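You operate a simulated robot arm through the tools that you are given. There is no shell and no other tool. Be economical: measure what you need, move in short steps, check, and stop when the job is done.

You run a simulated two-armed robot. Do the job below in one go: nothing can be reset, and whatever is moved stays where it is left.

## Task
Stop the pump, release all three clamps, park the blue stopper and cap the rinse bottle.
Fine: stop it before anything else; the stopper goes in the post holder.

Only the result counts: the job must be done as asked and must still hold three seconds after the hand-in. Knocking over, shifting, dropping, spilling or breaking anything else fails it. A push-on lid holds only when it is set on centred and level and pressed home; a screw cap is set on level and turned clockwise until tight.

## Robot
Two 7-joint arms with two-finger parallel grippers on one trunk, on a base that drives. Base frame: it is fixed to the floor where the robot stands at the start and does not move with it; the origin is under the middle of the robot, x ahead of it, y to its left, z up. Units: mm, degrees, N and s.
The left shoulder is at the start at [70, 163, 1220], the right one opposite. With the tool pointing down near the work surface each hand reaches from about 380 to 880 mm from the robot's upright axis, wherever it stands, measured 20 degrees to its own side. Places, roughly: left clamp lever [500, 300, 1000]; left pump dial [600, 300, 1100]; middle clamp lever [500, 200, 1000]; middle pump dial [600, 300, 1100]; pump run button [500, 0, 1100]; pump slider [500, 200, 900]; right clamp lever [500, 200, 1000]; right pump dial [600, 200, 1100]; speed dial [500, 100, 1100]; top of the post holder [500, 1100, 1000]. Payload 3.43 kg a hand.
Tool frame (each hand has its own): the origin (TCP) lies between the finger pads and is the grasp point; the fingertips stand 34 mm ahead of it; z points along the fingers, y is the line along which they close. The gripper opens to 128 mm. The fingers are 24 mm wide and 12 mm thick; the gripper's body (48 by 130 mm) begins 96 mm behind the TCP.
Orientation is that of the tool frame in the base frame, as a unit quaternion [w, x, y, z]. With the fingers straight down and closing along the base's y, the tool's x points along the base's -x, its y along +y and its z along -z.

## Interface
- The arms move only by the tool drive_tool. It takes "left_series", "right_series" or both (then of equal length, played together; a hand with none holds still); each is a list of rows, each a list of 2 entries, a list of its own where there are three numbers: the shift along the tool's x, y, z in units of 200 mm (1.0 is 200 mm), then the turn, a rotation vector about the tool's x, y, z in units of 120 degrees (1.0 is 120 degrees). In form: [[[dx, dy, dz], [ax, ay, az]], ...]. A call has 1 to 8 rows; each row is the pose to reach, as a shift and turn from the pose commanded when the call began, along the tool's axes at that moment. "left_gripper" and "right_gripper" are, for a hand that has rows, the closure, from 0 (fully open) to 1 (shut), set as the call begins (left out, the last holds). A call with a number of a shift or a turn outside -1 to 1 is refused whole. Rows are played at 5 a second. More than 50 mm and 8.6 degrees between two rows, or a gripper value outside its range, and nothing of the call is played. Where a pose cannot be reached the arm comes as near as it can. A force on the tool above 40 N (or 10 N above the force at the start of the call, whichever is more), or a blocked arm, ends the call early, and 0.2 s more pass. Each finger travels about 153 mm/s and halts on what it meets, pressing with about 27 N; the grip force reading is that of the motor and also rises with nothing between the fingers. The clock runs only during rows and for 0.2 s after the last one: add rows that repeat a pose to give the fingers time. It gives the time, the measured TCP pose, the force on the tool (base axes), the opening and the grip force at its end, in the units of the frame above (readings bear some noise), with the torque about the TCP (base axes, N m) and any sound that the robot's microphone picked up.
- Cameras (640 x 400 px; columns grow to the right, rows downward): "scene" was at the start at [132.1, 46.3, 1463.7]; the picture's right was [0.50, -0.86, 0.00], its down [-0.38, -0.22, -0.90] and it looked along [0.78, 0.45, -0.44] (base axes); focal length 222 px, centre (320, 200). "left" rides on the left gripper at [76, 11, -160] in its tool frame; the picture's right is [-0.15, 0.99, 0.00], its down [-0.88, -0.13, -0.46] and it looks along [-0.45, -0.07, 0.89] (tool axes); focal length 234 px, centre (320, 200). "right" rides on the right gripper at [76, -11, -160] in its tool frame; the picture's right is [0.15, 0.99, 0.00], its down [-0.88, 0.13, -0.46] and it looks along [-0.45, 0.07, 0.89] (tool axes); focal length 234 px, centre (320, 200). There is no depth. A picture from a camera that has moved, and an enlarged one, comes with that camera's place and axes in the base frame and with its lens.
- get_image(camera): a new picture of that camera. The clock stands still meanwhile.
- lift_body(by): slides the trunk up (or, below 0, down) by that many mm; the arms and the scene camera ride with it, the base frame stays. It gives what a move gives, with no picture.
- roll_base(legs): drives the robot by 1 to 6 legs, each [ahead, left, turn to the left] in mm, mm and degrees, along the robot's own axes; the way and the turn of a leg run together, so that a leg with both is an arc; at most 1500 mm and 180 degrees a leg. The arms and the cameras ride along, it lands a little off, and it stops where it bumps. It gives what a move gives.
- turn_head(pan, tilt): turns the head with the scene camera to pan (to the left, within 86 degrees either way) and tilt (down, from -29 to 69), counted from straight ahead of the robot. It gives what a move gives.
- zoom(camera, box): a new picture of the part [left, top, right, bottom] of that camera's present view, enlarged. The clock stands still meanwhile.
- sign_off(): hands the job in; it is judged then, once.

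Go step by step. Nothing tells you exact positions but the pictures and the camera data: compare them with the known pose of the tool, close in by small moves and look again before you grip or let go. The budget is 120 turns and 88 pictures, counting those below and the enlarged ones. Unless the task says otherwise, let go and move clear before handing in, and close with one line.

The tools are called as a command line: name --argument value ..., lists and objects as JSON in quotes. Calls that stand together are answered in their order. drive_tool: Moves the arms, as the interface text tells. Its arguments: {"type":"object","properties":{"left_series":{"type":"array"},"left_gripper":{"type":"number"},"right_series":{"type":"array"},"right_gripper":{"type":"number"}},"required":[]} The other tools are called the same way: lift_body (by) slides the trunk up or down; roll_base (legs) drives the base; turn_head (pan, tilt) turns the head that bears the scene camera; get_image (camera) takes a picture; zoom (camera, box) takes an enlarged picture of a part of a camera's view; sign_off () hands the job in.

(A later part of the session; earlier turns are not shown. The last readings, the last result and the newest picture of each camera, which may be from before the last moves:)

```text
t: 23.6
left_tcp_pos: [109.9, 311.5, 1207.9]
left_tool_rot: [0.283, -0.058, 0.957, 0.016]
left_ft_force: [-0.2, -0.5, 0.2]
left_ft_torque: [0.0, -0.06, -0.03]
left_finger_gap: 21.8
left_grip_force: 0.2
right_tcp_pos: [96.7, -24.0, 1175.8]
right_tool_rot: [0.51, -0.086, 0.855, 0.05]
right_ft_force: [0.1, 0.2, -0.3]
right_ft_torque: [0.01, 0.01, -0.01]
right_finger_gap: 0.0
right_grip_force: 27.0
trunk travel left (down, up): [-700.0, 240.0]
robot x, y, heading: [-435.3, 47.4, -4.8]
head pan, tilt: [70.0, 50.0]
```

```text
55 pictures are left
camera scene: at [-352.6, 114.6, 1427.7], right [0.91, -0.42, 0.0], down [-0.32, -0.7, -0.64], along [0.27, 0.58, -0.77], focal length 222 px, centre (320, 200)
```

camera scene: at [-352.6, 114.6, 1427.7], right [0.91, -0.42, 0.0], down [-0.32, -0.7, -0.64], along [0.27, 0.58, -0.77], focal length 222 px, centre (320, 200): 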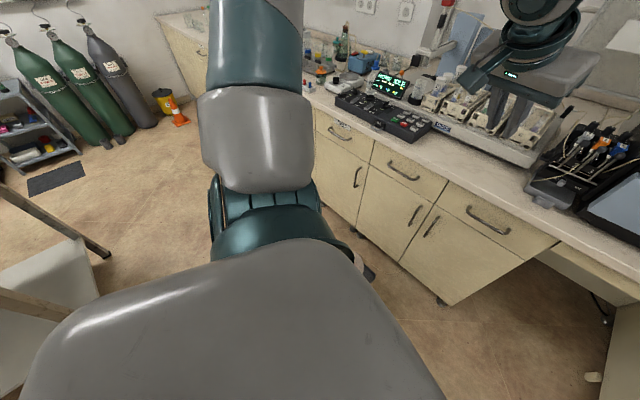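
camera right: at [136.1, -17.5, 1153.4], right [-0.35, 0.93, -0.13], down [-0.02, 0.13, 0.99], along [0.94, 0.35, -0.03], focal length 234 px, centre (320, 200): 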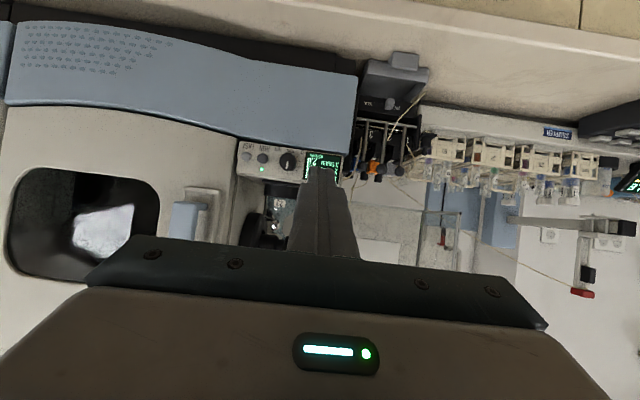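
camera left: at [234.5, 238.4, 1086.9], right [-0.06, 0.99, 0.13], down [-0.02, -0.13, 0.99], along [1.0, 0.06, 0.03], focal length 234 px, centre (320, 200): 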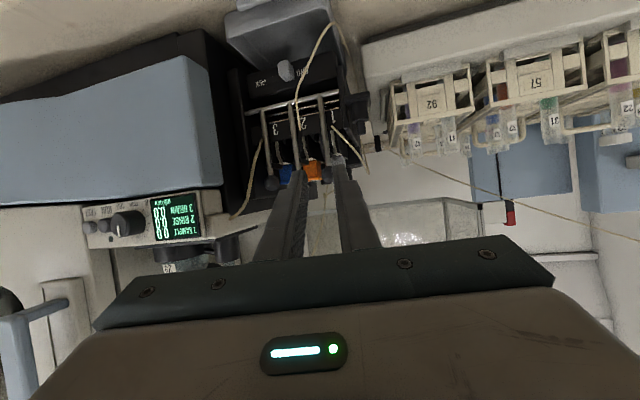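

Racks, console and pump look as before. I finish retracting, then realign the base: heading, left, and forward as separate legs.

drive_tool --left_series '[[[0.046, 0.097, -0.185], [0, 0.053, 0]], [[0.092, 0.194, -0.37], [0, 0.107, 0]], [[0.138, 0.291, -0.555], [0, 0.16, 0]], [[0.184, 0.388, -0.74], [0, 0.213, 0]], [[0.23, 0.485, -0.925], [0, 0.267, 0]]]'

turn_head --pan 15 --tilt 30

roll_base --legs '[[0, 0, 4.8], [0, 165, 0], [180, 0, 0]]'

get_image --camera "scene"

```text
t: 24.8
left_tcp_pos: [-39.1, 388.6, 1334.7]
left_tool_rot: [0.006, -0.061, 0.998, -0.001]
left_ft_force: [0.5, -0.3, 0.4]
left_ft_torque: [-0.06, 0.0, 0.01]
left_finger_gap: 21.8
left_grip_force: 0.1
right_tcp_pos: [98.6, -23.3, 1174.3]
right_tool_rot: [0.509, -0.086, 0.855, 0.05]
right_ft_force: [-0.7, -0.5, 0.2]
right_ft_torque: [-0.04, 0.04, 0.04]
right_finger_gap: 0.1
right_grip_force: 26.5
trunk travel left (down, up): [-700.0, 240.0]
robot x, y, heading: [-434.9, 46.7, -5.1]
head pan, tilt: [70.0, 50.0]
```

```text
t: 26.1
left_tcp_pos: [-37.8, 388.0, 1333.6]
left_tool_rot: [0.007, -0.061, 0.998, 0.001]
left_ft_force: [0.6, -0.1, -0.4]
left_ft_torque: [0.01, 0.02, -0.01]
left_finger_gap: 21.9
left_grip_force: 0.0
right_tcp_pos: [98.4, -24.4, 1175.6]
right_tool_rot: [0.509, -0.087, 0.855, 0.051]
right_ft_force: [0.3, -0.7, -0.2]
right_ft_torque: [-0.02, 0.0, 0.01]
right_finger_gap: 0.0
right_grip_force: 27.0
trunk travel left (down, up): [-700.0, 240.0]
robot x, y, heading: [-434.7, 46.6, -5.2]
head pan, tilt: [15.0, 30.0]
```

```text
t: 28.7
left_tcp_pos: [-23.4, 586.1, 1329.3]
left_tool_rot: [0.004, -0.115, 0.993, -0.002]
left_ft_force: [0.1, 0.6, 0.3]
left_ft_torque: [-0.04, 0.07, 0.0]
left_finger_gap: 21.8
left_grip_force: 0.1
right_tcp_pos: [156.8, 189.6, 1171.6]
right_tool_rot: [0.504, -0.132, 0.85, 0.077]
right_ft_force: [0.9, 0.0, 0.3]
right_ft_torque: [-0.01, 0.0, 0.02]
right_finger_gap: 0.1
right_grip_force: 27.3
trunk travel left (down, up): [-700.0, 240.0]
robot x, y, heading: [-386.0, 199.4, 1.2]
head pan, tilt: [15.0, 30.0]
stopped in leg 3: the robot was blocked; the commanded pose is now the measured one
```

```text
54 pictures are left
camera scene: at [-242.4, 230.0, 1456.4], right [0.28, -0.96, 0.0], down [-0.48, -0.14, -0.86], along [0.83, 0.24, -0.5], focal length 222 px, centre (320, 200)
```

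scene: 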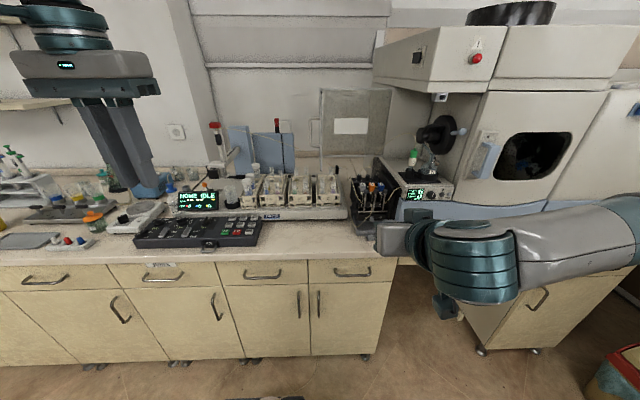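

Blocked again, front-left, this time with the arms clear. Something must be on the floor, so I look down.

turn_head --pan 25 --tilt 69

get_image --camera "scene"

get_image --camera "left"

```text
t: 29.8
left_tcp_pos: [-26.6, 582.0, 1331.4]
left_tool_rot: [0.005, -0.114, 0.994, 0.0]
left_ft_force: [-0.2, 0.9, -0.8]
left_ft_torque: [-0.03, 0.04, -0.01]
left_finger_gap: 22.1
left_grip_force: 0.1
right_tcp_pos: [152.2, 186.6, 1172.9]
right_tool_rot: [0.504, -0.131, 0.85, 0.077]
right_ft_force: [-0.7, 0.1, -0.8]
right_ft_torque: [0.01, 0.02, -0.03]
right_finger_gap: 0.0
right_grip_force: 27.0
trunk travel left (down, up): [-700.0, 240.0]
robot x, y, heading: [-389.9, 200.9, 1.2]
head pan, tilt: [25.0, 68.8]
```

```text
53 pictures are left
camera scene: at [-284.3, 226.5, 1405.7], right [0.44, -0.9, 0.0], down [-0.84, -0.41, -0.36], along [0.33, 0.16, -0.93], focal length 222 px, centre (320, 200)
```

scene: 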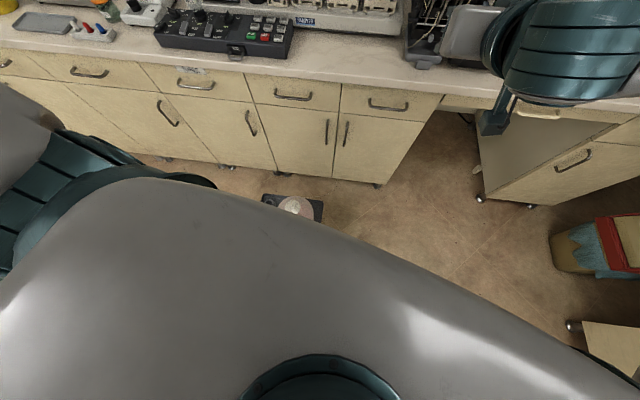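

```text
52 pictures are left
camera left: at [-104.8, 576.0, 1490.9], right [-0.08, 1.0, 0.0], down [0.88, 0.07, 0.46], along [0.46, 0.04, -0.89], focal length 234 px, centre (320, 200)
```

left: 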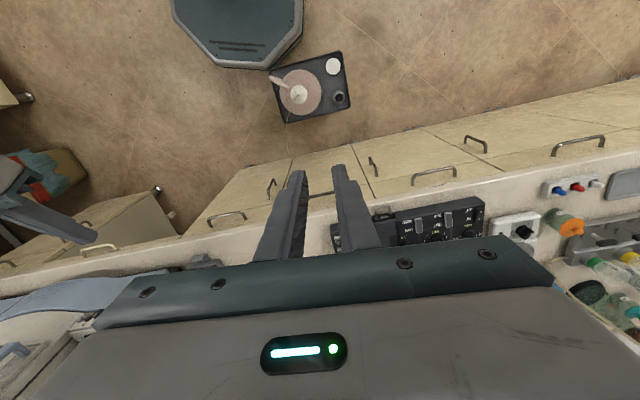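

A low unit with a pink disc stands on the floor ahead-left; it blocked the base. I go back, right around it, and stand before the pump at y≈-40 turned 12° left instead.

roll_base --legs '[[-60, 0, 0], [0, -240, -1.2], [290, 0, 0], [0, 0, 12]]'

turn_head --pan 5 --tilt 28

zoom --camera "scene" --box '[200, 120, 440, 270]'

get_image --camera "right"

```text
t: 34.5
left_tcp_pos: [125.9, 404.8, 1332.5]
left_tool_rot: [0.005, -0.21, 0.978, 0.0]
left_ft_force: [0.7, 0.1, -0.3]
left_ft_torque: [-0.03, 0.03, -0.02]
left_finger_gap: 22.0
left_grip_force: 0.0
right_tcp_pos: [380.5, 50.6, 1173.8]
right_tool_rot: [0.494, -0.213, 0.833, 0.126]
right_ft_force: [1.2, 0.5, -1.0]
right_ft_torque: [-0.01, -0.01, 0.01]
right_finger_gap: 0.2
right_grip_force: 26.9
trunk travel left (down, up): [-700.0, 240.0]
robot x, y, heading: [-152.6, -39.2, 12.0]
head pan, tilt: [25.0, 68.8]
```

```text
t: 35.6
left_tcp_pos: [126.3, 403.4, 1332.4]
left_tool_rot: [0.004, -0.21, 0.978, 0.001]
left_ft_force: [-0.2, 0.6, -0.1]
left_ft_torque: [0.0, -0.03, 0.03]
left_finger_gap: 21.8
left_grip_force: 0.0
right_tcp_pos: [380.3, 50.7, 1174.7]
right_tool_rot: [0.494, -0.214, 0.833, 0.127]
right_ft_force: [-0.3, 0.5, -0.2]
right_ft_torque: [0.01, 0.01, 0.01]
right_finger_gap: 0.1
right_grip_force: 27.2
trunk travel left (down, up): [-700.0, 240.0]
robot x, y, heading: [-154.6, -39.3, 12.2]
head pan, tilt: [5.0, 28.0]
```

```text
2.67 times, centred on (320, 195) of scene
camera zoom: at [-14.7, -2.0, 1460.3], right [0.3, -0.95, 0.0], down [-0.45, -0.14, -0.88], along [0.84, 0.26, -0.47], focal length 593 px, centre (320, 213)
```

zoom: 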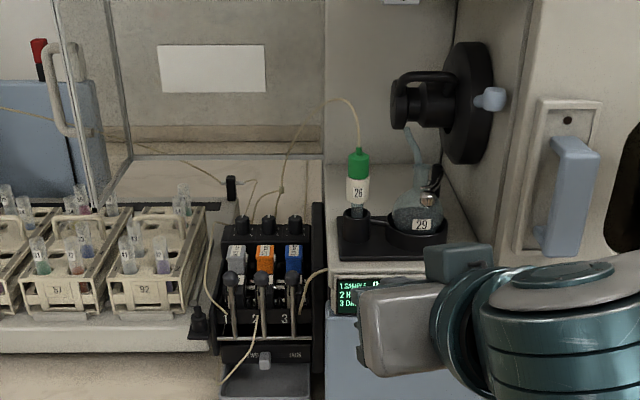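

```text
50 pictures are left
camera right: at [229.9, -43.0, 1183.2], right [-0.54, 0.83, -0.13], down [-0.04, 0.13, 0.99], along [0.84, 0.54, -0.03], focal length 234 px, centre (320, 200)
```

right: 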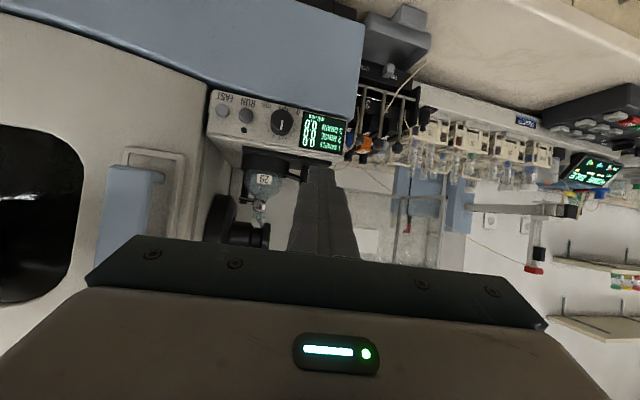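

From this stance I turn the right hand square to the lever row and go to 70 mm short of the middle lever's stem, fingers open 22 mm.

drive_tool --right_series '[[[0.01, 0.12, 0.1], [0.0241, 0, 0.0132]], [[0.03, 0.25, 0.26], [0.0482, 0, 0.0264]], [[0.05, 0.37, 0.42], [0.0724, 0, 0.0395]], [[0.07, 0.48, 0.58], [0.0965, 0, 0.0527]], [[0.0885, 0.595, 0.75], [0.1206, 0, 0.0659]]]' --right_gripper 0.83

zoom --camera "right" --box '[220, 60, 420, 260]'

```text
t: 36.8
left_tcp_pos: [126.3, 405.1, 1331.1]
left_tool_rot: [0.006, -0.21, 0.978, 0.0]
left_ft_force: [0.1, 0.9, 0.2]
left_ft_torque: [-0.04, 0.03, -0.03]
left_finger_gap: 21.6
left_grip_force: 0.0
right_tcp_pos: [431.9, 216.5, 1087.3]
right_tool_rot: [0.508, -0.091, 0.855, 0.053]
right_ft_force: [-0.1, 0.1, 0.0]
right_ft_torque: [-0.03, 0.0, -0.03]
right_finger_gap: 21.8
right_grip_force: 0.0
trunk travel left (down, up): [-700.0, 240.0]
robot x, y, heading: [-153.3, -39.2, 12.2]
head pan, tilt: [5.0, 28.0]
```

```text
2.00 times, centred on (320, 160) of right
camera zoom: at [262.3, 169.8, 1097.3], right [-0.28, 0.95, -0.13], down [-0.01, 0.13, 0.99], along [0.96, 0.27, -0.03], focal length 468 px, centre (320, 280)
```

zoom: 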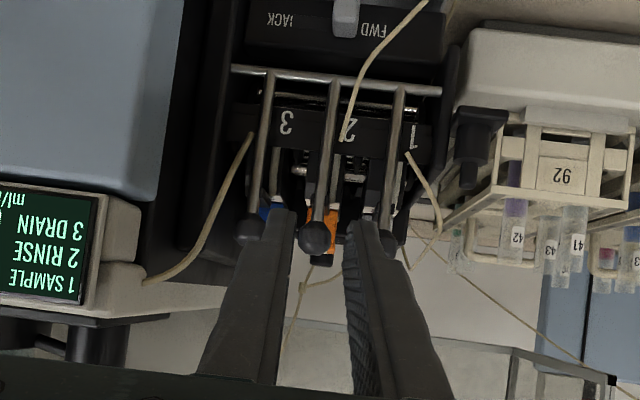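

The fingers straddle the middle lever symmetrically in the view. I advance 64 mm and check.

drive_tool --right_series '[[[0, 0, 0.15], [0, 0, 0]], [[0, 0, 0.25], [0, 0, 0]], [[0, 0, 0.32], [0, 0, 0]]]'

zoom --camera "right" --box '[260, 90, 400, 230]'

zoom --camera "scene" --box '[260, 190, 360, 270]'

```text
t: 37.6
left_tcp_pos: [126.8, 404.7, 1332.4]
left_tool_rot: [0.005, -0.21, 0.978, 0.0]
left_ft_force: [0.3, -0.7, -0.6]
left_ft_torque: [0.03, 0.01, -0.01]
left_finger_gap: 21.9
left_grip_force: 0.1
right_tcp_pos: [485.5, 227.0, 1055.9]
right_tool_rot: [0.507, -0.091, 0.855, 0.054]
right_ft_force: [0.5, -0.7, -1.0]
right_ft_torque: [0.01, -0.01, 0.02]
right_finger_gap: 21.8
right_grip_force: 0.0
trunk travel left (down, up): [-700.0, 240.0]
robot x, y, heading: [-151.5, -38.2, 12.3]
head pan, tilt: [5.0, 28.0]
```

```text
2.86 times, centred on (330, 160) of right
camera zoom: at [315.9, 179.3, 1066.0], right [-0.28, 0.95, -0.13], down [-0.01, 0.13, 0.99], along [0.96, 0.28, -0.03], focal length 669 px, centre (291, 314)
```

zoom: 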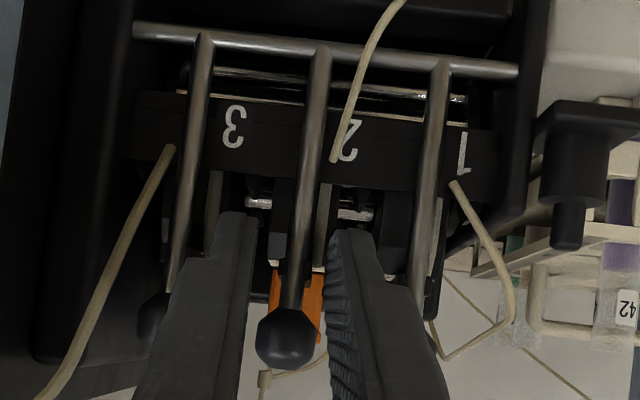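

```text
5.00 times, centred on (310, 230) of scene
camera zoom: at [-14.8, -2.3, 1460.4], right [0.3, -0.95, 0.0], down [-0.45, -0.14, -0.88], along [0.84, 0.26, -0.47], focal length 1112 px, centre (370, 50)
```

zoom: 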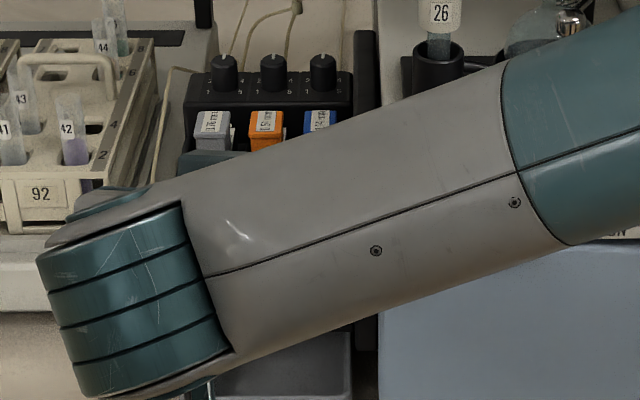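

The stem lies between the fingers. I go 5 mm deeper and close on it.

drive_tool --right_series '[[[0, 0, 0.015], [0, 0, 0]], [[0, 0, 0.025], [0, 0, 0]]]'

drive_tool --right_series '[[[0, 0, 0], [0, 0, 0]], [[0, 0, 0], [0, 0, 0]]]' --right_gripper 1

```text
t: 38.2
left_tcp_pos: [126.0, 403.8, 1332.7]
left_tool_rot: [0.006, -0.21, 0.978, 0.0]
left_ft_force: [0.9, 1.1, -0.1]
left_ft_torque: [-0.01, 0.0, 0.01]
left_finger_gap: 21.9
left_grip_force: 0.1
right_tcp_pos: [489.8, 227.0, 1053.4]
right_tool_rot: [0.509, -0.091, 0.854, 0.054]
right_ft_force: [-0.3, 0.0, -0.7]
right_ft_torque: [0.02, 0.01, -0.01]
right_finger_gap: 21.9
right_grip_force: 0.1
trunk travel left (down, up): [-700.0, 240.0]
robot x, y, heading: [-152.5, -40.7, 12.5]
head pan, tilt: [5.0, 28.0]
```

```text
t: 38.8
left_tcp_pos: [124.3, 405.6, 1331.4]
left_tool_rot: [0.005, -0.21, 0.978, 0.0]
left_ft_force: [0.3, -0.8, -0.6]
left_ft_torque: [0.01, 0.01, 0.0]
left_finger_gap: 21.7
left_grip_force: 0.1
right_tcp_pos: [489.9, 229.4, 1053.8]
right_tool_rot: [0.508, -0.093, 0.855, 0.055]
right_ft_force: [-1.3, 6.0, 1.3]
right_ft_torque: [0.07, -0.05, 1.0]
right_finger_gap: 10.6
right_grip_force: 44.4
trunk travel left (down, up): [-700.0, 240.0]
robot x, y, heading: [-155.9, -38.8, 12.3]
head pan, tilt: [5.0, 28.0]
```

Gripped (gap 10.6). I pull it towards the robot along its arc, to 30° first.

drive_tool --right_series '[[[0.02, 0, -0.03], [0, 0, 0]], [[0.043, 0, -0.059], [0, 0, 0]], [[0.07, 0, -0.084], [0, 0, 0]], [[0.1, 0, -0.105], [0, 0, 0]]]'

zoom --camera "right" --box '[240, 60, 440, 260]'

```text
t: 39.8
left_tcp_pos: [126.1, 404.7, 1331.7]
left_tool_rot: [0.006, -0.21, 0.978, -0.001]
left_ft_force: [-0.3, -1.2, -0.3]
left_ft_torque: [-0.01, -0.01, -0.01]
left_finger_gap: 21.8
left_grip_force: 0.1
right_tcp_pos: [461.9, 221.3, 1047.1]
right_tool_rot: [0.509, -0.091, 0.855, 0.053]
right_ft_force: [7.3, 8.4, 12.1]
right_ft_torque: [0.36, -1.13, 0.52]
right_finger_gap: 9.7
right_grip_force: 43.4
trunk travel left (down, up): [-700.0, 240.0]
robot x, y, heading: [-154.6, -38.9, 12.3]
head pan, tilt: [5.0, 28.0]
```

```text
2.00 times, centred on (340, 160) of right
camera zoom: at [291.7, 173.8, 1055.7], right [-0.28, 0.95, -0.13], down [-0.01, 0.13, 0.99], along [0.96, 0.28, -0.03], focal length 468 px, centre (280, 280)
```

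zoom: 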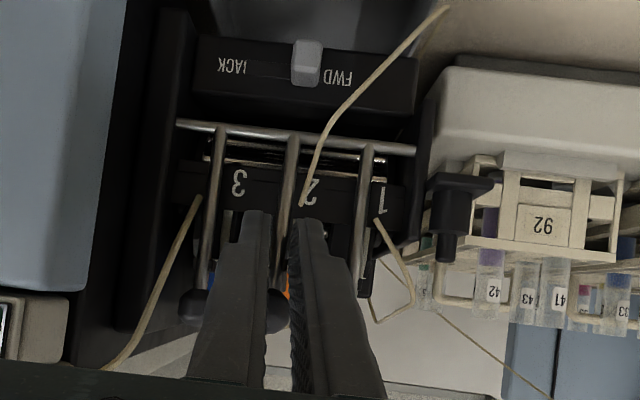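

It follows with moderate force. I continue along the arc to about 60°.

drive_tool --right_series '[[[0.033, 0, -0.016], [0, 0, 0]], [[0.067, 0, -0.03], [0, 0, 0]], [[0.1, 0, -0.037], [0, 0, 0]], [[0.139, 0, -0.041], [0, 0, 0]]]'

zoom --camera "right" --box '[240, 60, 440, 260]'

```text
t: 40.8
left_tcp_pos: [126.3, 403.4, 1332.9]
left_tool_rot: [0.005, -0.211, 0.978, 0.001]
left_ft_force: [0.2, 0.1, 0.6]
left_ft_torque: [-0.01, 0.02, 0.04]
left_finger_gap: 22.0
left_grip_force: 0.0
right_tcp_pos: [440.5, 215.1, 1023.2]
right_tool_rot: [0.506, -0.092, 0.856, 0.054]
right_ft_force: [0.9, 0.1, 0.2]
right_ft_torque: [0.01, 0.02, -0.01]
right_finger_gap: 0.1
right_grip_force: 33.5
trunk travel left (down, up): [-700.0, 240.0]
robot x, y, heading: [-153.4, -41.5, 12.2]
head pan, tilt: [5.0, 28.0]
```

```text
2.00 times, centred on (340, 160) of right
camera zoom: at [271.0, 168.4, 1033.6], right [-0.28, 0.95, -0.13], down [-0.01, 0.13, 0.99], along [0.96, 0.28, -0.03], focal length 468 px, centre (280, 280)
```

zoom: 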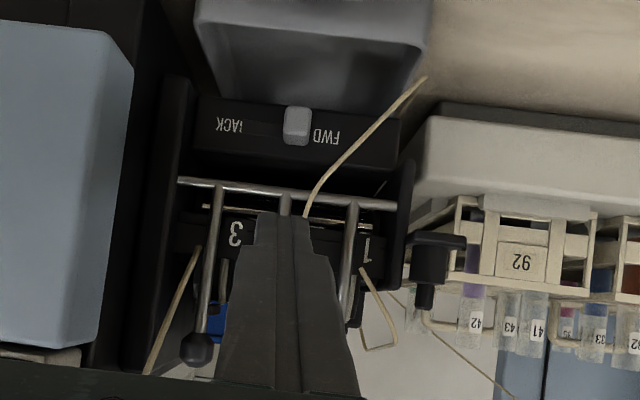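

The lever slipped from the fingers. I raise the hand and look at where it ended.

drive_tool --right_series '[[[-0.1, 0, -0.15], [0, 0, 0]], [[-0.25, 0, -0.3], [0, 0, 0]], [[-0.42, 0, -0.42], [0, 0, 0]]]' --right_gripper 0.83

zoom --camera "right" --box '[240, 10, 440, 210]'

```text
t: 41.6
left_tcp_pos: [125.7, 403.2, 1332.8]
left_tool_rot: [0.007, -0.21, 0.978, 0.001]
left_ft_force: [0.2, -0.1, -0.1]
left_ft_torque: [0.03, 0.0, 0.0]
left_finger_gap: 21.6
left_grip_force: 0.0
right_tcp_pos: [408.9, 210.3, 1141.3]
right_tool_rot: [0.509, -0.091, 0.854, 0.053]
right_ft_force: [-0.8, 0.3, 0.0]
right_ft_torque: [-0.01, -0.02, 0.03]
right_finger_gap: 21.7
right_grip_force: 0.0
trunk travel left (down, up): [-700.0, 240.0]
robot x, y, heading: [-152.9, -42.4, 12.3]
head pan, tilt: [5.0, 28.0]
```

```text
2.00 times, centred on (340, 110) of right
camera zoom: at [240.1, 163.3, 1150.1], right [-0.28, 0.95, -0.13], down [-0.01, 0.13, 0.99], along [0.96, 0.28, -0.03], focal length 468 px, centre (280, 380)
```

zoom: 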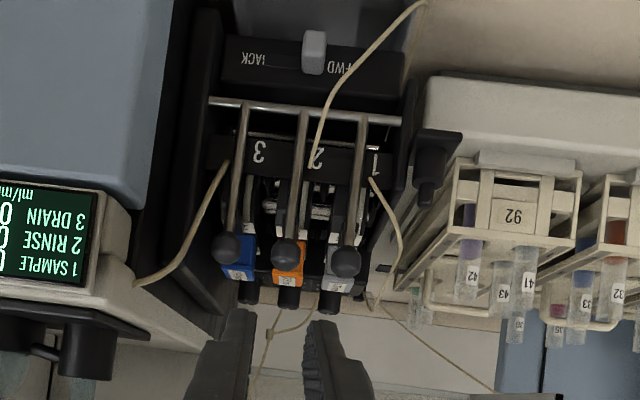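

Lever 2 rotated some but sprang back when the fingers slid off. A positive hook is better: fingers pointing down, closing fore-aft, with one finger behind the ball. I reorient the hand above the pump.

drive_tool --right_series '[[[-0.049, 0, 0.015], [0.0306, 0.0306, 0.0516]], [[-0.098, 0, 0.03], [0.0613, 0.0613, 0.1031]], [[-0.147, 0, 0.045], [0.0919, 0.0919, 0.1547]], [[-0.196, 0, 0.06], [0.1226, 0.1226, 0.2063]], [[-0.245, 0, 0.075], [0.1532, 0.1532, 0.2579]], [[-0.294, 0, 0.09], [0.1839, 0.1839, 0.3094]], [[-0.34, -0.005, 0.105], [0.2145, 0.2145, 0.361]]]' --right_gripper 0.6875

drive_tool --right_series '[[[0, 0, 0], [0.0307, 0.0307, 0.0517]], [[0, 0, 0], [0.0613, 0.0613, 0.1033]], [[0, 0, 0], [0.092, 0.092, 0.155]], [[0, 0, 0], [0.1227, 0.1227, 0.2067]], [[0, 0, 0], [0.1533, 0.1533, 0.2583]], [[0, 0, 0], [0.184, 0.184, 0.31]]]'

get_image --camera "right"

zoom --camera "scene" --box '[220, 130, 420, 270]'

```text
t: 43.2
left_tcp_pos: [126.6, 402.7, 1332.0]
left_tool_rot: [0.005, -0.21, 0.978, 0.0]
left_ft_force: [-0.3, -0.4, -0.1]
left_ft_torque: [0.01, -0.02, -0.01]
left_finger_gap: 21.6
left_grip_force: 0.0
right_tcp_pos: [458.9, 218.4, 1189.2]
right_tool_rot: [0.263, 0.327, 0.907, 0.028]
right_ft_force: [0.5, 0.0, -0.7]
right_ft_torque: [-0.02, 0.01, 0.0]
right_finger_gap: 40.0
right_grip_force: 0.1
trunk travel left (down, up): [-700.0, 240.0]
robot x, y, heading: [-151.4, -38.4, 12.3]
head pan, tilt: [5.0, 28.0]
```

```text
t: 44.6
left_tcp_pos: [123.9, 405.1, 1332.9]
left_tool_rot: [0.005, -0.21, 0.978, 0.0]
left_ft_force: [-0.3, -0.4, -0.2]
left_ft_torque: [-0.04, -0.05, 0.01]
left_finger_gap: 22.1
left_grip_force: 0.0
right_tcp_pos: [456.3, 221.0, 1188.3]
right_tool_rot: [0.001, 0.628, 0.778, 0.0]
right_ft_force: [0.1, 0.1, 0.7]
right_ft_torque: [-0.01, -0.01, 0.0]
right_finger_gap: 39.9
right_grip_force: 0.1
trunk travel left (down, up): [-700.0, 240.0]
robot x, y, heading: [-155.2, -39.2, 12.4]
head pan, tilt: [5.0, 28.0]
```

```text
43 pictures are left
camera right: at [430.5, 293.3, 1348.1], right [0.94, 0.35, 0.0], down [0.31, -0.83, 0.46], along [0.16, -0.43, -0.89], focal length 234 px, centre (320, 200)
```

right: 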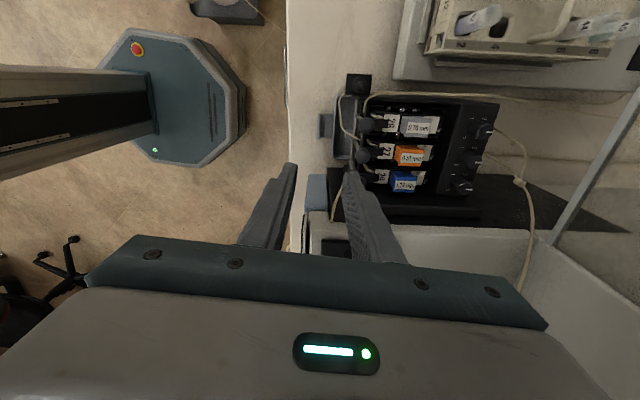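

```text
2.86 times, centred on (320, 200) of scene
camera zoom: at [-16.8, -0.9, 1460.4], right [0.3, -0.95, 0.0], down [-0.45, -0.14, -0.88], along [0.84, 0.26, -0.47], focal length 636 px, centre (320, 200)
```

zoom: 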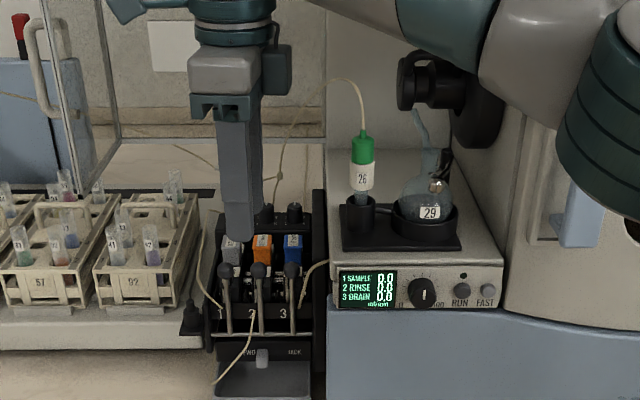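

Reoriented well. The gripper camera now sees the balls and cassettes side-on from above; I zoom to measure the gap behind them.

zoom --camera "right" --box '[300, 70, 500, 230]'

```text
2.50 times, centred on (400, 150) of right
camera zoom: at [430.5, 293.3, 1348.1], right [0.94, 0.35, 0.0], down [0.31, -0.83, 0.46], along [0.16, -0.43, -0.89], focal length 585 px, centre (120, 325)
```

zoom: 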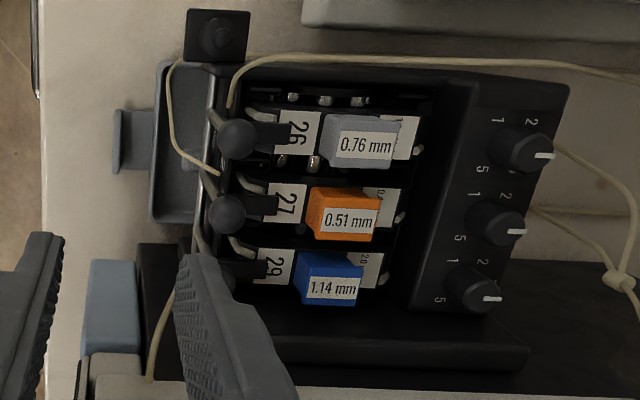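

Ball 2 measures to about [508, 233]; there are ~30 mm free behind it at ball height. I move over it and hover with fingertips just above.

drive_tool --right_series '[[[0.006, 0.107, 0.05], [0, 0, 0]], [[0.012, 0.215, 0.15], [0, 0, 0]], [[0.012, 0.215, 0.31], [0, 0, 0]]]'

zoom --camera "right" --box '[260, 90, 440, 230]'

zoom --camera "scene" --box '[260, 180, 360, 250]'

```text
t: 45.4
left_tcp_pos: [134.9, 401.5, 1332.5]
left_tool_rot: [0.003, -0.21, 0.978, 0.002]
left_ft_force: [0.3, -0.8, 1.0]
left_ft_torque: [0.03, 0.11, 0.01]
left_finger_gap: 21.9
left_grip_force: 0.1
right_tcp_pos: [510.2, 226.8, 1123.9]
right_tool_rot: [-0.003, 0.631, 0.776, -0.001]
right_ft_force: [0.5, -0.8, 0.0]
right_ft_torque: [0.06, 0.09, -0.02]
right_finger_gap: 40.0
right_grip_force: 0.0
trunk travel left (down, up): [-700.0, 240.0]
robot x, y, heading: [-154.7, -38.8, 12.4]
head pan, tilt: [5.0, 28.0]
```

```text
2.86 times, centred on (350, 160) of right
camera zoom: at [483.7, 300.1, 1282.7], right [0.94, 0.35, 0.0], down [0.31, -0.84, 0.45], along [0.15, -0.43, -0.89], focal length 669 px, centre (234, 314)
```

zoom: 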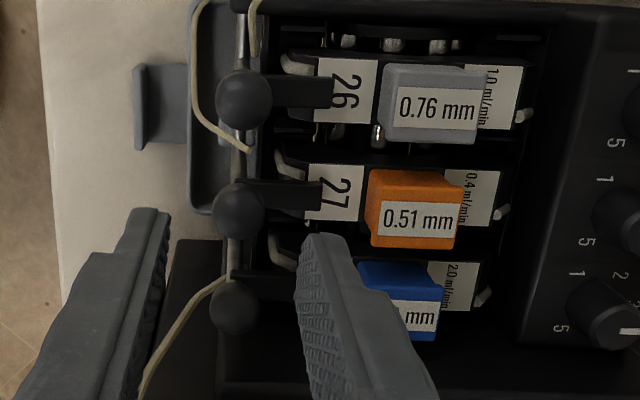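

```text
5.71 times, centred on (310, 215) of scene
camera zoom: at [-6.9, -3.7, 1459.6], right [0.3, -0.96, 0.0], down [-0.45, -0.14, -0.88], along [0.84, 0.26, -0.47], focal length 1271 px, centre (377, 114)
```

zoom: 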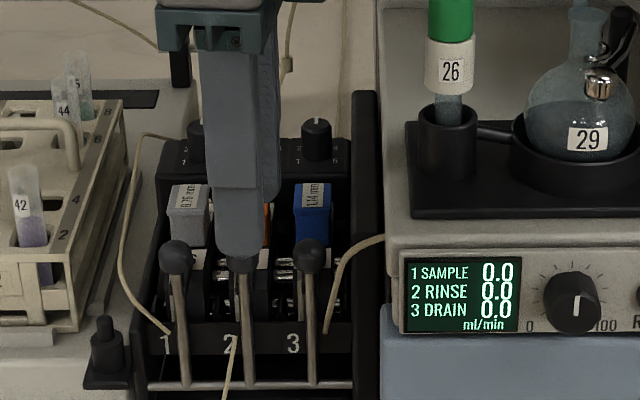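

Ball 2 confirmed at [507.5, 234]. I correct laterally (+7.6 mm, −10 mm), then descend with the rear finger behind the ball.

drive_tool --right_series '[[[0.02, -0.025, 0], [0, 0, 0]], [[0.038, -0.05, 0], [0, 0, 0]], [[0.038, -0.05, 0.05], [0, 0, 0]], [[0.038, -0.05, 0.09], [0, 0, 0]], [[0.038, -0.05, 0.09], [0, 0, 0]]]'

zoom --camera "right" --box '[260, 90, 440, 230]'

```text
t: 46.6
left_tcp_pos: [124.4, 404.3, 1332.7]
left_tool_rot: [0.007, -0.21, 0.978, 0.001]
left_ft_force: [0.8, 0.1, -0.3]
left_ft_torque: [0.0, 0.01, -0.03]
left_finger_gap: 21.9
left_grip_force: 0.1
right_tcp_pos: [488.8, 237.1, 1110.7]
right_tool_rot: [0.0, 0.629, 0.778, 0.001]
right_ft_force: [0.3, 0.0, 6.4]
right_ft_torque: [-0.01, -0.18, 0.07]
right_finger_gap: 40.0
right_grip_force: 0.6
trunk travel left (down, up): [-700.0, 240.0]
robot x, y, heading: [-151.5, -37.4, 12.3]
head pan, tilt: [5.0, 28.0]
```

```text
2.86 times, centred on (350, 160) of right
camera zoom: at [461.5, 308.5, 1268.8], right [0.94, 0.35, 0.0], down [0.31, -0.83, 0.46], along [0.16, -0.43, -0.89], focal length 669 px, centre (234, 314)
```

zoom: 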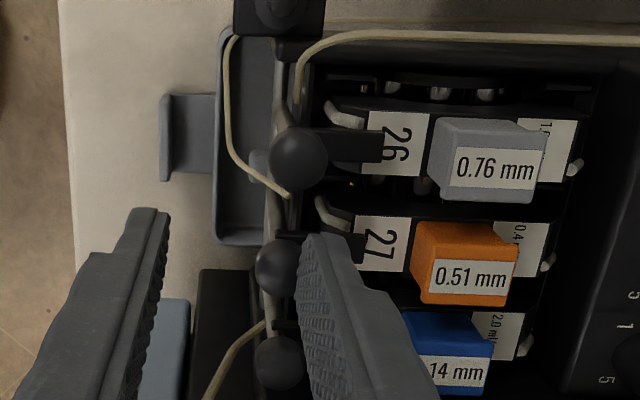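

The base swayed back ~10 mm and the finger rests lightly on the ball top. I lift, correct, and verify before descending again.

drive_tool --right_series '[[[0, 0, -0.08], [0, 0, 0]], [[-0.02, 0.025, -0.08], [0, 0, 0]], [[-0.036, 0.05, -0.08], [0, 0, 0]], [[-0.036, 0.05, -0.08], [0, 0, 0]], [[-0.036, 0.05, -0.08], [0, 0, 0]], [[-0.036, 0.05, -0.08], [0, 0, 0]]]'

zoom --camera "right" --box '[260, 90, 440, 230]'

```text
t: 48.0
left_tcp_pos: [126.0, 404.8, 1333.0]
left_tool_rot: [0.005, -0.211, 0.978, 0.0]
left_ft_force: [-0.5, 0.9, 0.4]
left_ft_torque: [0.05, 0.02, -0.02]
left_finger_gap: 21.5
left_grip_force: 0.0
right_tcp_pos: [501.2, 231.3, 1124.9]
right_tool_rot: [0.0, 0.628, 0.778, 0.0]
right_ft_force: [0.0, 0.5, 0.0]
right_ft_torque: [0.0, -0.01, -0.02]
right_finger_gap: 39.9
right_grip_force: 0.0
trunk travel left (down, up): [-700.0, 240.0]
robot x, y, heading: [-151.9, -38.3, 12.5]
head pan, tilt: [5.0, 28.0]
```

```text
2.86 times, centred on (350, 160) of right
camera zoom: at [473.8, 303.7, 1283.7], right [0.94, 0.35, 0.0], down [0.31, -0.83, 0.46], along [0.16, -0.43, -0.89], focal length 669 px, centre (234, 314)
```

zoom: 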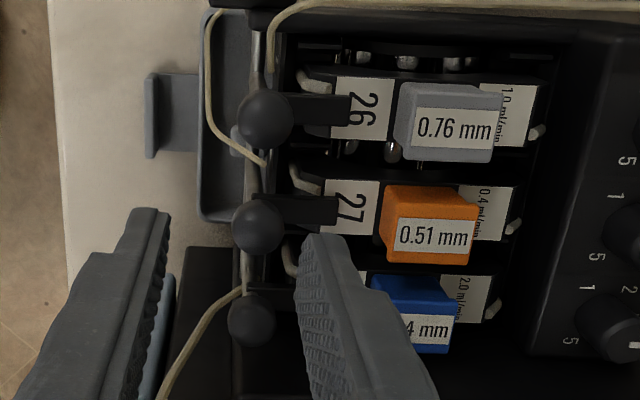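

Clear: rear finger ~4 mm behind the ball. Descend 34 mm.

drive_tool --right_series '[[[0, 0, 0.05], [0, 0, 0]], [[0, 0, 0.1], [0, 0, 0]], [[0, 0, 0.14], [0, 0, 0]], [[0, 0, 0.17], [0, 0, 0]], [[0, 0, 0.17], [0, 0, 0]]]'

zoom --camera "scene" --box '[260, 180, 360, 250]'

```text
t: 49.2
left_tcp_pos: [124.7, 402.7, 1331.3]
left_tool_rot: [0.005, -0.211, 0.978, 0.0]
left_ft_force: [0.4, -0.3, 0.1]
left_ft_torque: [-0.01, 0.01, -0.02]
left_finger_gap: 21.8
left_grip_force: 0.1
right_tcp_pos: [500.4, 231.9, 1090.1]
right_tool_rot: [0.001, 0.628, 0.778, 0.0]
right_ft_force: [0.4, 0.3, 0.0]
right_ft_torque: [0.03, 0.0, 0.0]
right_finger_gap: 40.0
right_grip_force: 0.0
trunk travel left (down, up): [-700.0, 240.0]
robot x, y, heading: [-153.7, -43.0, 12.1]
head pan, tilt: [5.0, 28.0]
```

```text
5.71 times, centred on (310, 215) of scene
camera zoom: at [-14.9, -1.8, 1460.4], right [0.3, -0.95, 0.0], down [-0.45, -0.14, -0.88], along [0.84, 0.26, -0.47], focal length 1271 px, centre (377, 114)
```

zoom: 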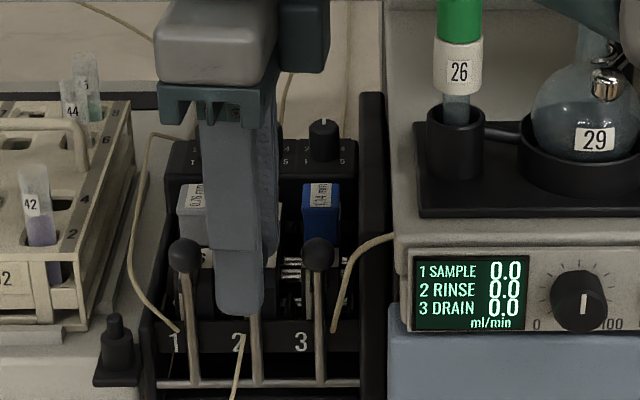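

The middle ball is captured between the fingers without contact. I pull it along its arc toward the robot to ~45°.

drive_tool --right_series '[[[0, -0.07, 0.004], [0, 0, 0]], [[0, -0.125, 0.014], [0, 0, 0]], [[0, -0.18, 0.033], [0, 0, 0]], [[0, -0.225, 0.055], [0, 0, 0]], [[0, -0.27, 0.085], [0, 0, 0]], [[0, -0.31, 0.12], [0, 0, 0]]]'

zoom --camera "right" --box '[240, 60, 440, 220]'

```text
t: 50.6
left_tcp_pos: [123.9, 401.9, 1334.3]
left_tool_rot: [0.007, -0.211, 0.978, 0.001]
left_ft_force: [-0.1, 0.0, 0.4]
left_ft_torque: [0.01, 0.04, 0.01]
left_finger_gap: 21.8
left_grip_force: 0.0
right_tcp_pos: [436.5, 216.4, 1069.0]
right_tool_rot: [0.001, 0.629, 0.777, 0.0]
right_ft_force: [-9.5, -11.5, 12.4]
right_ft_torque: [-0.23, -0.08, -0.24]
right_finger_gap: 34.0
right_grip_force: 0.0
trunk travel left (down, up): [-700.0, 240.0]
robot x, y, heading: [-153.1, -38.8, 12.3]
head pan, tilt: [5.0, 28.0]
```

```text
2.50 times, centred on (340, 140) of right
camera zoom: at [410.2, 288.2, 1228.5], right [0.94, 0.35, 0.0], down [0.31, -0.83, 0.46], along [0.16, -0.43, -0.89], focal length 585 px, centre (270, 350)
```

zoom: 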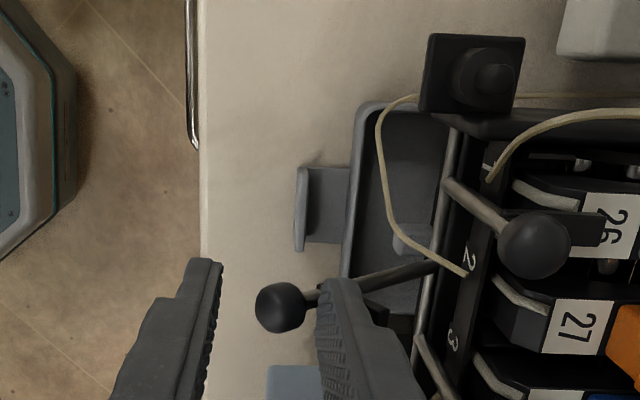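

Lever 2 has swung over to roughly 55° and the cassette latch is off. I follow through to its end stop.

drive_tool --right_series '[[[0, -0.03, 0.04], [0, 0, 0]], [[0, -0.055, 0.08], [0, 0, 0]], [[0, -0.075, 0.12], [0, 0, 0]], [[0, -0.09, 0.16], [0, 0, 0]], [[0, -0.1, 0.2], [0, 0, 0]]]'

zoom --camera "right" --box '[240, 60, 440, 220]'

```text
t: 51.4
left_tcp_pos: [123.8, 401.7, 1333.7]
left_tool_rot: [0.006, -0.21, 0.978, 0.001]
left_ft_force: [0.7, -0.6, -0.3]
left_ft_torque: [0.03, 0.03, -0.03]
left_finger_gap: 21.8
left_grip_force: 0.1
right_tcp_pos: [423.7, 214.4, 1051.4]
right_tool_rot: [0.001, 0.629, 0.778, 0.005]
right_ft_force: [-10.8, -8.2, 24.7]
right_ft_torque: [-0.38, -0.24, -0.15]
right_finger_gap: 32.8
right_grip_force: 0.1
trunk travel left (down, up): [-700.0, 240.0]
robot x, y, heading: [-155.5, -38.3, 12.2]
head pan, tilt: [5.0, 28.0]
stopped in row 4 (right hand): the force on the tool passed its limit (the readings are from after the stop); the commanded pose is now the measured one
```

```text
2.50 times, centred on (340, 140) of right
camera zoom: at [395.1, 286.0, 1210.4], right [0.94, 0.35, 0.01], down [0.31, -0.84, 0.45], along [0.17, -0.42, -0.89], focal length 585 px, centre (270, 350)
```

zoom: 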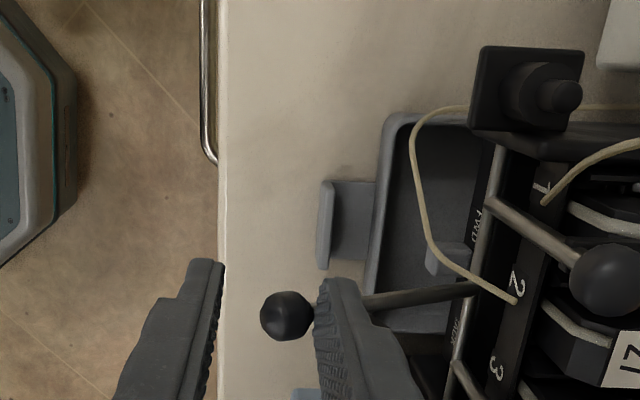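

End stop reached: lever 2 is fully released. I rise straight up and go over lever 1.

drive_tool --right_series '[[[0, 0, -0.1], [0, 0, 0]], [[0, 0, -0.25], [0, 0, 0]], [[0, 0, -0.375], [0, 0, 0]], [[0.09, 0.19, -0.375], [0, 0, 0]], [[0.18, 0.3765, -0.375], [0, 0, 0]], [[0.18, 0.3765, -0.375], [0, 0, 0]], [[0.18, 0.3765, -0.375], [0, 0, 0]], [[0.18, 0.3765, -0.375], [0, 0, 0]]]' --right_gripper 0.6875

zoom --camera "right" --box '[240, 70, 440, 230]'

```text
t: 53.2
left_tcp_pos: [125.7, 405.4, 1331.7]
left_tool_rot: [0.005, -0.21, 0.978, 0.0]
left_ft_force: [-0.1, -0.7, 0.5]
left_ft_torque: [-0.02, -0.01, 0.0]
left_finger_gap: 21.8
left_grip_force: 0.1
right_tcp_pos: [491.4, 266.5, 1121.5]
right_tool_rot: [0.001, 0.628, 0.778, 0.003]
right_ft_force: [0.3, 0.5, 0.0]
right_ft_torque: [0.0, 0.02, 0.0]
right_finger_gap: 40.1
right_grip_force: 0.0
trunk travel left (down, up): [-700.0, 240.0]
robot x, y, heading: [-152.0, -39.8, 12.3]
head pan, tilt: [5.0, 28.0]
```

```text
2.50 times, centred on (340, 150) of right
camera zoom: at [463.8, 338.4, 1281.9], right [0.94, 0.35, 0.01], down [0.31, -0.83, 0.45], along [0.17, -0.42, -0.89], focal length 585 px, centre (270, 325)
```

zoom: 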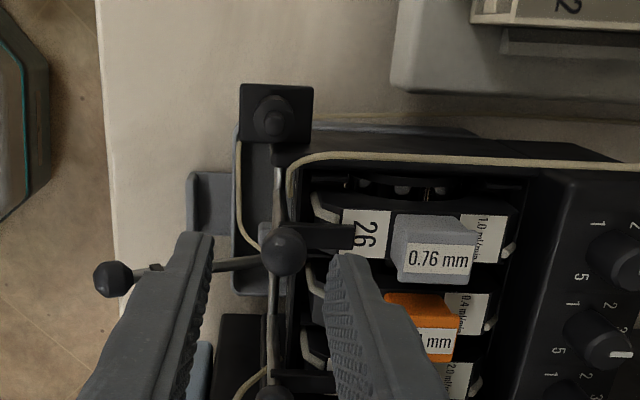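

Lever 2 stays released. Ball 1 is at about [498, 269]; small correction and descend.

drive_tool --right_series '[[[0.01, -0.01, 0], [0, 0, 0]], [[0.01, -0.01, 0.05], [0, 0, 0]], [[0.01, -0.01, 0.1], [0, 0, 0]], [[0.01, -0.01, 0.13], [0, 0, 0]], [[0.01, -0.01, 0.157], [0, 0, 0]], [[0.01, -0.01, 0.157], [0, 0, 0]]]'

```text
t: 54.6
left_tcp_pos: [125.4, 404.0, 1332.7]
left_tool_rot: [0.005, -0.211, 0.977, 0.001]
left_ft_force: [0.4, 0.2, 0.6]
left_ft_torque: [0.01, 0.05, -0.01]
left_finger_gap: 21.8
left_grip_force: 0.1
right_tcp_pos: [488.9, 268.1, 1090.3]
right_tool_rot: [0.001, 0.628, 0.778, 0.004]
right_ft_force: [0.3, -0.6, -1.0]
right_ft_torque: [-0.02, 0.01, 0.02]
right_finger_gap: 40.0
right_grip_force: 0.0
trunk travel left (down, up): [-700.0, 240.0]
robot x, y, heading: [-152.4, -40.7, 12.3]
head pan, tilt: [5.0, 28.0]
```

No contact on the way down. I pull lever 1 along the same arc.

drive_tool --right_series '[[[0, -0.07, 0.004], [0, 0, 0]], [[0, -0.125, 0.014], [0, 0, 0]], [[0, -0.18, 0.033], [0, 0, 0]], [[0, -0.225, 0.055], [0, 0, 0]], [[0, -0.27, 0.085], [0, 0, 0]], [[0, -0.31, 0.12], [0, 0, 0]]]'

drive_tool --right_series '[[[0, -0.03, 0.04], [0, 0, 0]], [[0, -0.055, 0.08], [0, 0, 0]], [[0, -0.075, 0.12], [0, 0, 0]], [[0, -0.09, 0.15], [0, 0, 0]]]'

zoom --camera "right" --box '[240, 60, 440, 220]'

```text
t: 56.0
left_tcp_pos: [121.8, 401.1, 1335.2]
left_tool_rot: [0.007, -0.21, 0.978, 0.002]
left_ft_force: [-0.2, 0.2, -0.1]
left_ft_torque: [0.0, -0.01, 0.01]
left_finger_gap: 21.8
left_grip_force: 0.0
right_tcp_pos: [425.7, 252.8, 1067.4]
right_tool_rot: [0.001, 0.628, 0.778, 0.005]
right_ft_force: [-9.7, -14.0, 15.2]
right_ft_torque: [-0.38, -0.13, -0.32]
right_finger_gap: 33.5
right_grip_force: 0.1
trunk travel left (down, up): [-700.0, 240.0]
robot x, y, heading: [-153.5, -39.5, 12.4]
head pan, tilt: [5.0, 28.0]
```

```text
t: 56.8
left_tcp_pos: [122.9, 401.1, 1333.8]
left_tool_rot: [0.007, -0.211, 0.978, 0.001]
left_ft_force: [0.2, 0.0, -0.7]
left_ft_torque: [0.0, 0.0, -0.01]
left_finger_gap: 21.7
left_grip_force: 0.1
right_tcp_pos: [412.4, 251.8, 1050.6]
right_tool_rot: [0.001, 0.628, 0.778, 0.008]
right_ft_force: [-12.5, -14.6, 26.7]
right_ft_torque: [-0.6, -0.21, -0.32]
right_finger_gap: 31.4
right_grip_force: 0.0
trunk travel left (down, up): [-700.0, 240.0]
robot x, y, heading: [-153.5, -39.1, 12.3]
head pan, tilt: [5.0, 28.0]
stopped in row 4 (right hand): the force on the tool passed its limit (the readings are from after the stop); the commanded pose is now the measured one
```

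```text
2.50 times, centred on (340, 140) of right
camera zoom: at [383.7, 323.0, 1210.6], right [0.94, 0.35, 0.01], down [0.31, -0.84, 0.45], along [0.17, -0.42, -0.89], focal length 585 px, centre (270, 350)
```

zoom: 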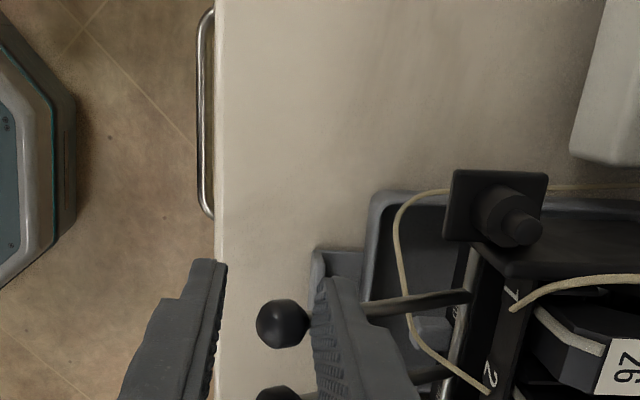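

Lever 1 is released as well. On to lever 3.

drive_tool --right_series '[[[0, 0, -0.1], [0, 0, 0]], [[0, 0, -0.25], [0, 0, 0]], [[0, 0, -0.375], [0, 0, 0]], [[-0.123, 0.141, -0.375], [0, 0, 0]], [[-0.246, 0.282, -0.375], [0, 0, 0]], [[-0.369, 0.4225, -0.375], [0, 0, 0]], [[-0.369, 0.4225, -0.375], [0, 0, 0]], [[-0.369, 0.4225, -0.375], [0, 0, 0]]]' --right_gripper 0.6875

zoom --camera "right" --box '[240, 70, 440, 230]'

```text
t: 58.6
left_tcp_pos: [125.1, 404.4, 1333.8]
left_tool_rot: [0.005, -0.211, 0.978, 0.0]
left_ft_force: [0.8, -0.5, 0.6]
left_ft_torque: [0.03, -0.01, 0.02]
left_finger_gap: 21.8
left_grip_force: 0.1
right_tcp_pos: [515.7, 200.2, 1122.3]
right_tool_rot: [0.001, 0.628, 0.778, 0.006]
right_ft_force: [-0.6, 1.1, 0.1]
right_ft_torque: [-0.01, 0.01, 0.0]
right_finger_gap: 39.8
right_grip_force: 0.1
trunk travel left (down, up): [-700.0, 240.0]
robot x, y, heading: [-155.4, -38.9, 12.2]
head pan, tilt: [5.0, 28.0]
```

```text
2.50 times, centred on (340, 150) of right
camera zoom: at [486.7, 270.6, 1282.1], right [0.94, 0.35, 0.01], down [0.31, -0.84, 0.45], along [0.17, -0.42, -0.89], focal length 585 px, centre (270, 325)
```

zoom: 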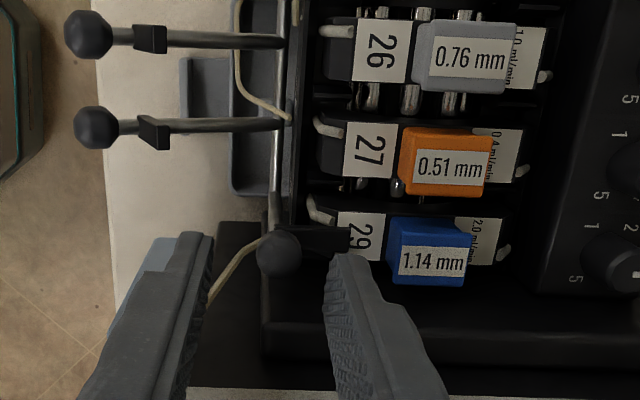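

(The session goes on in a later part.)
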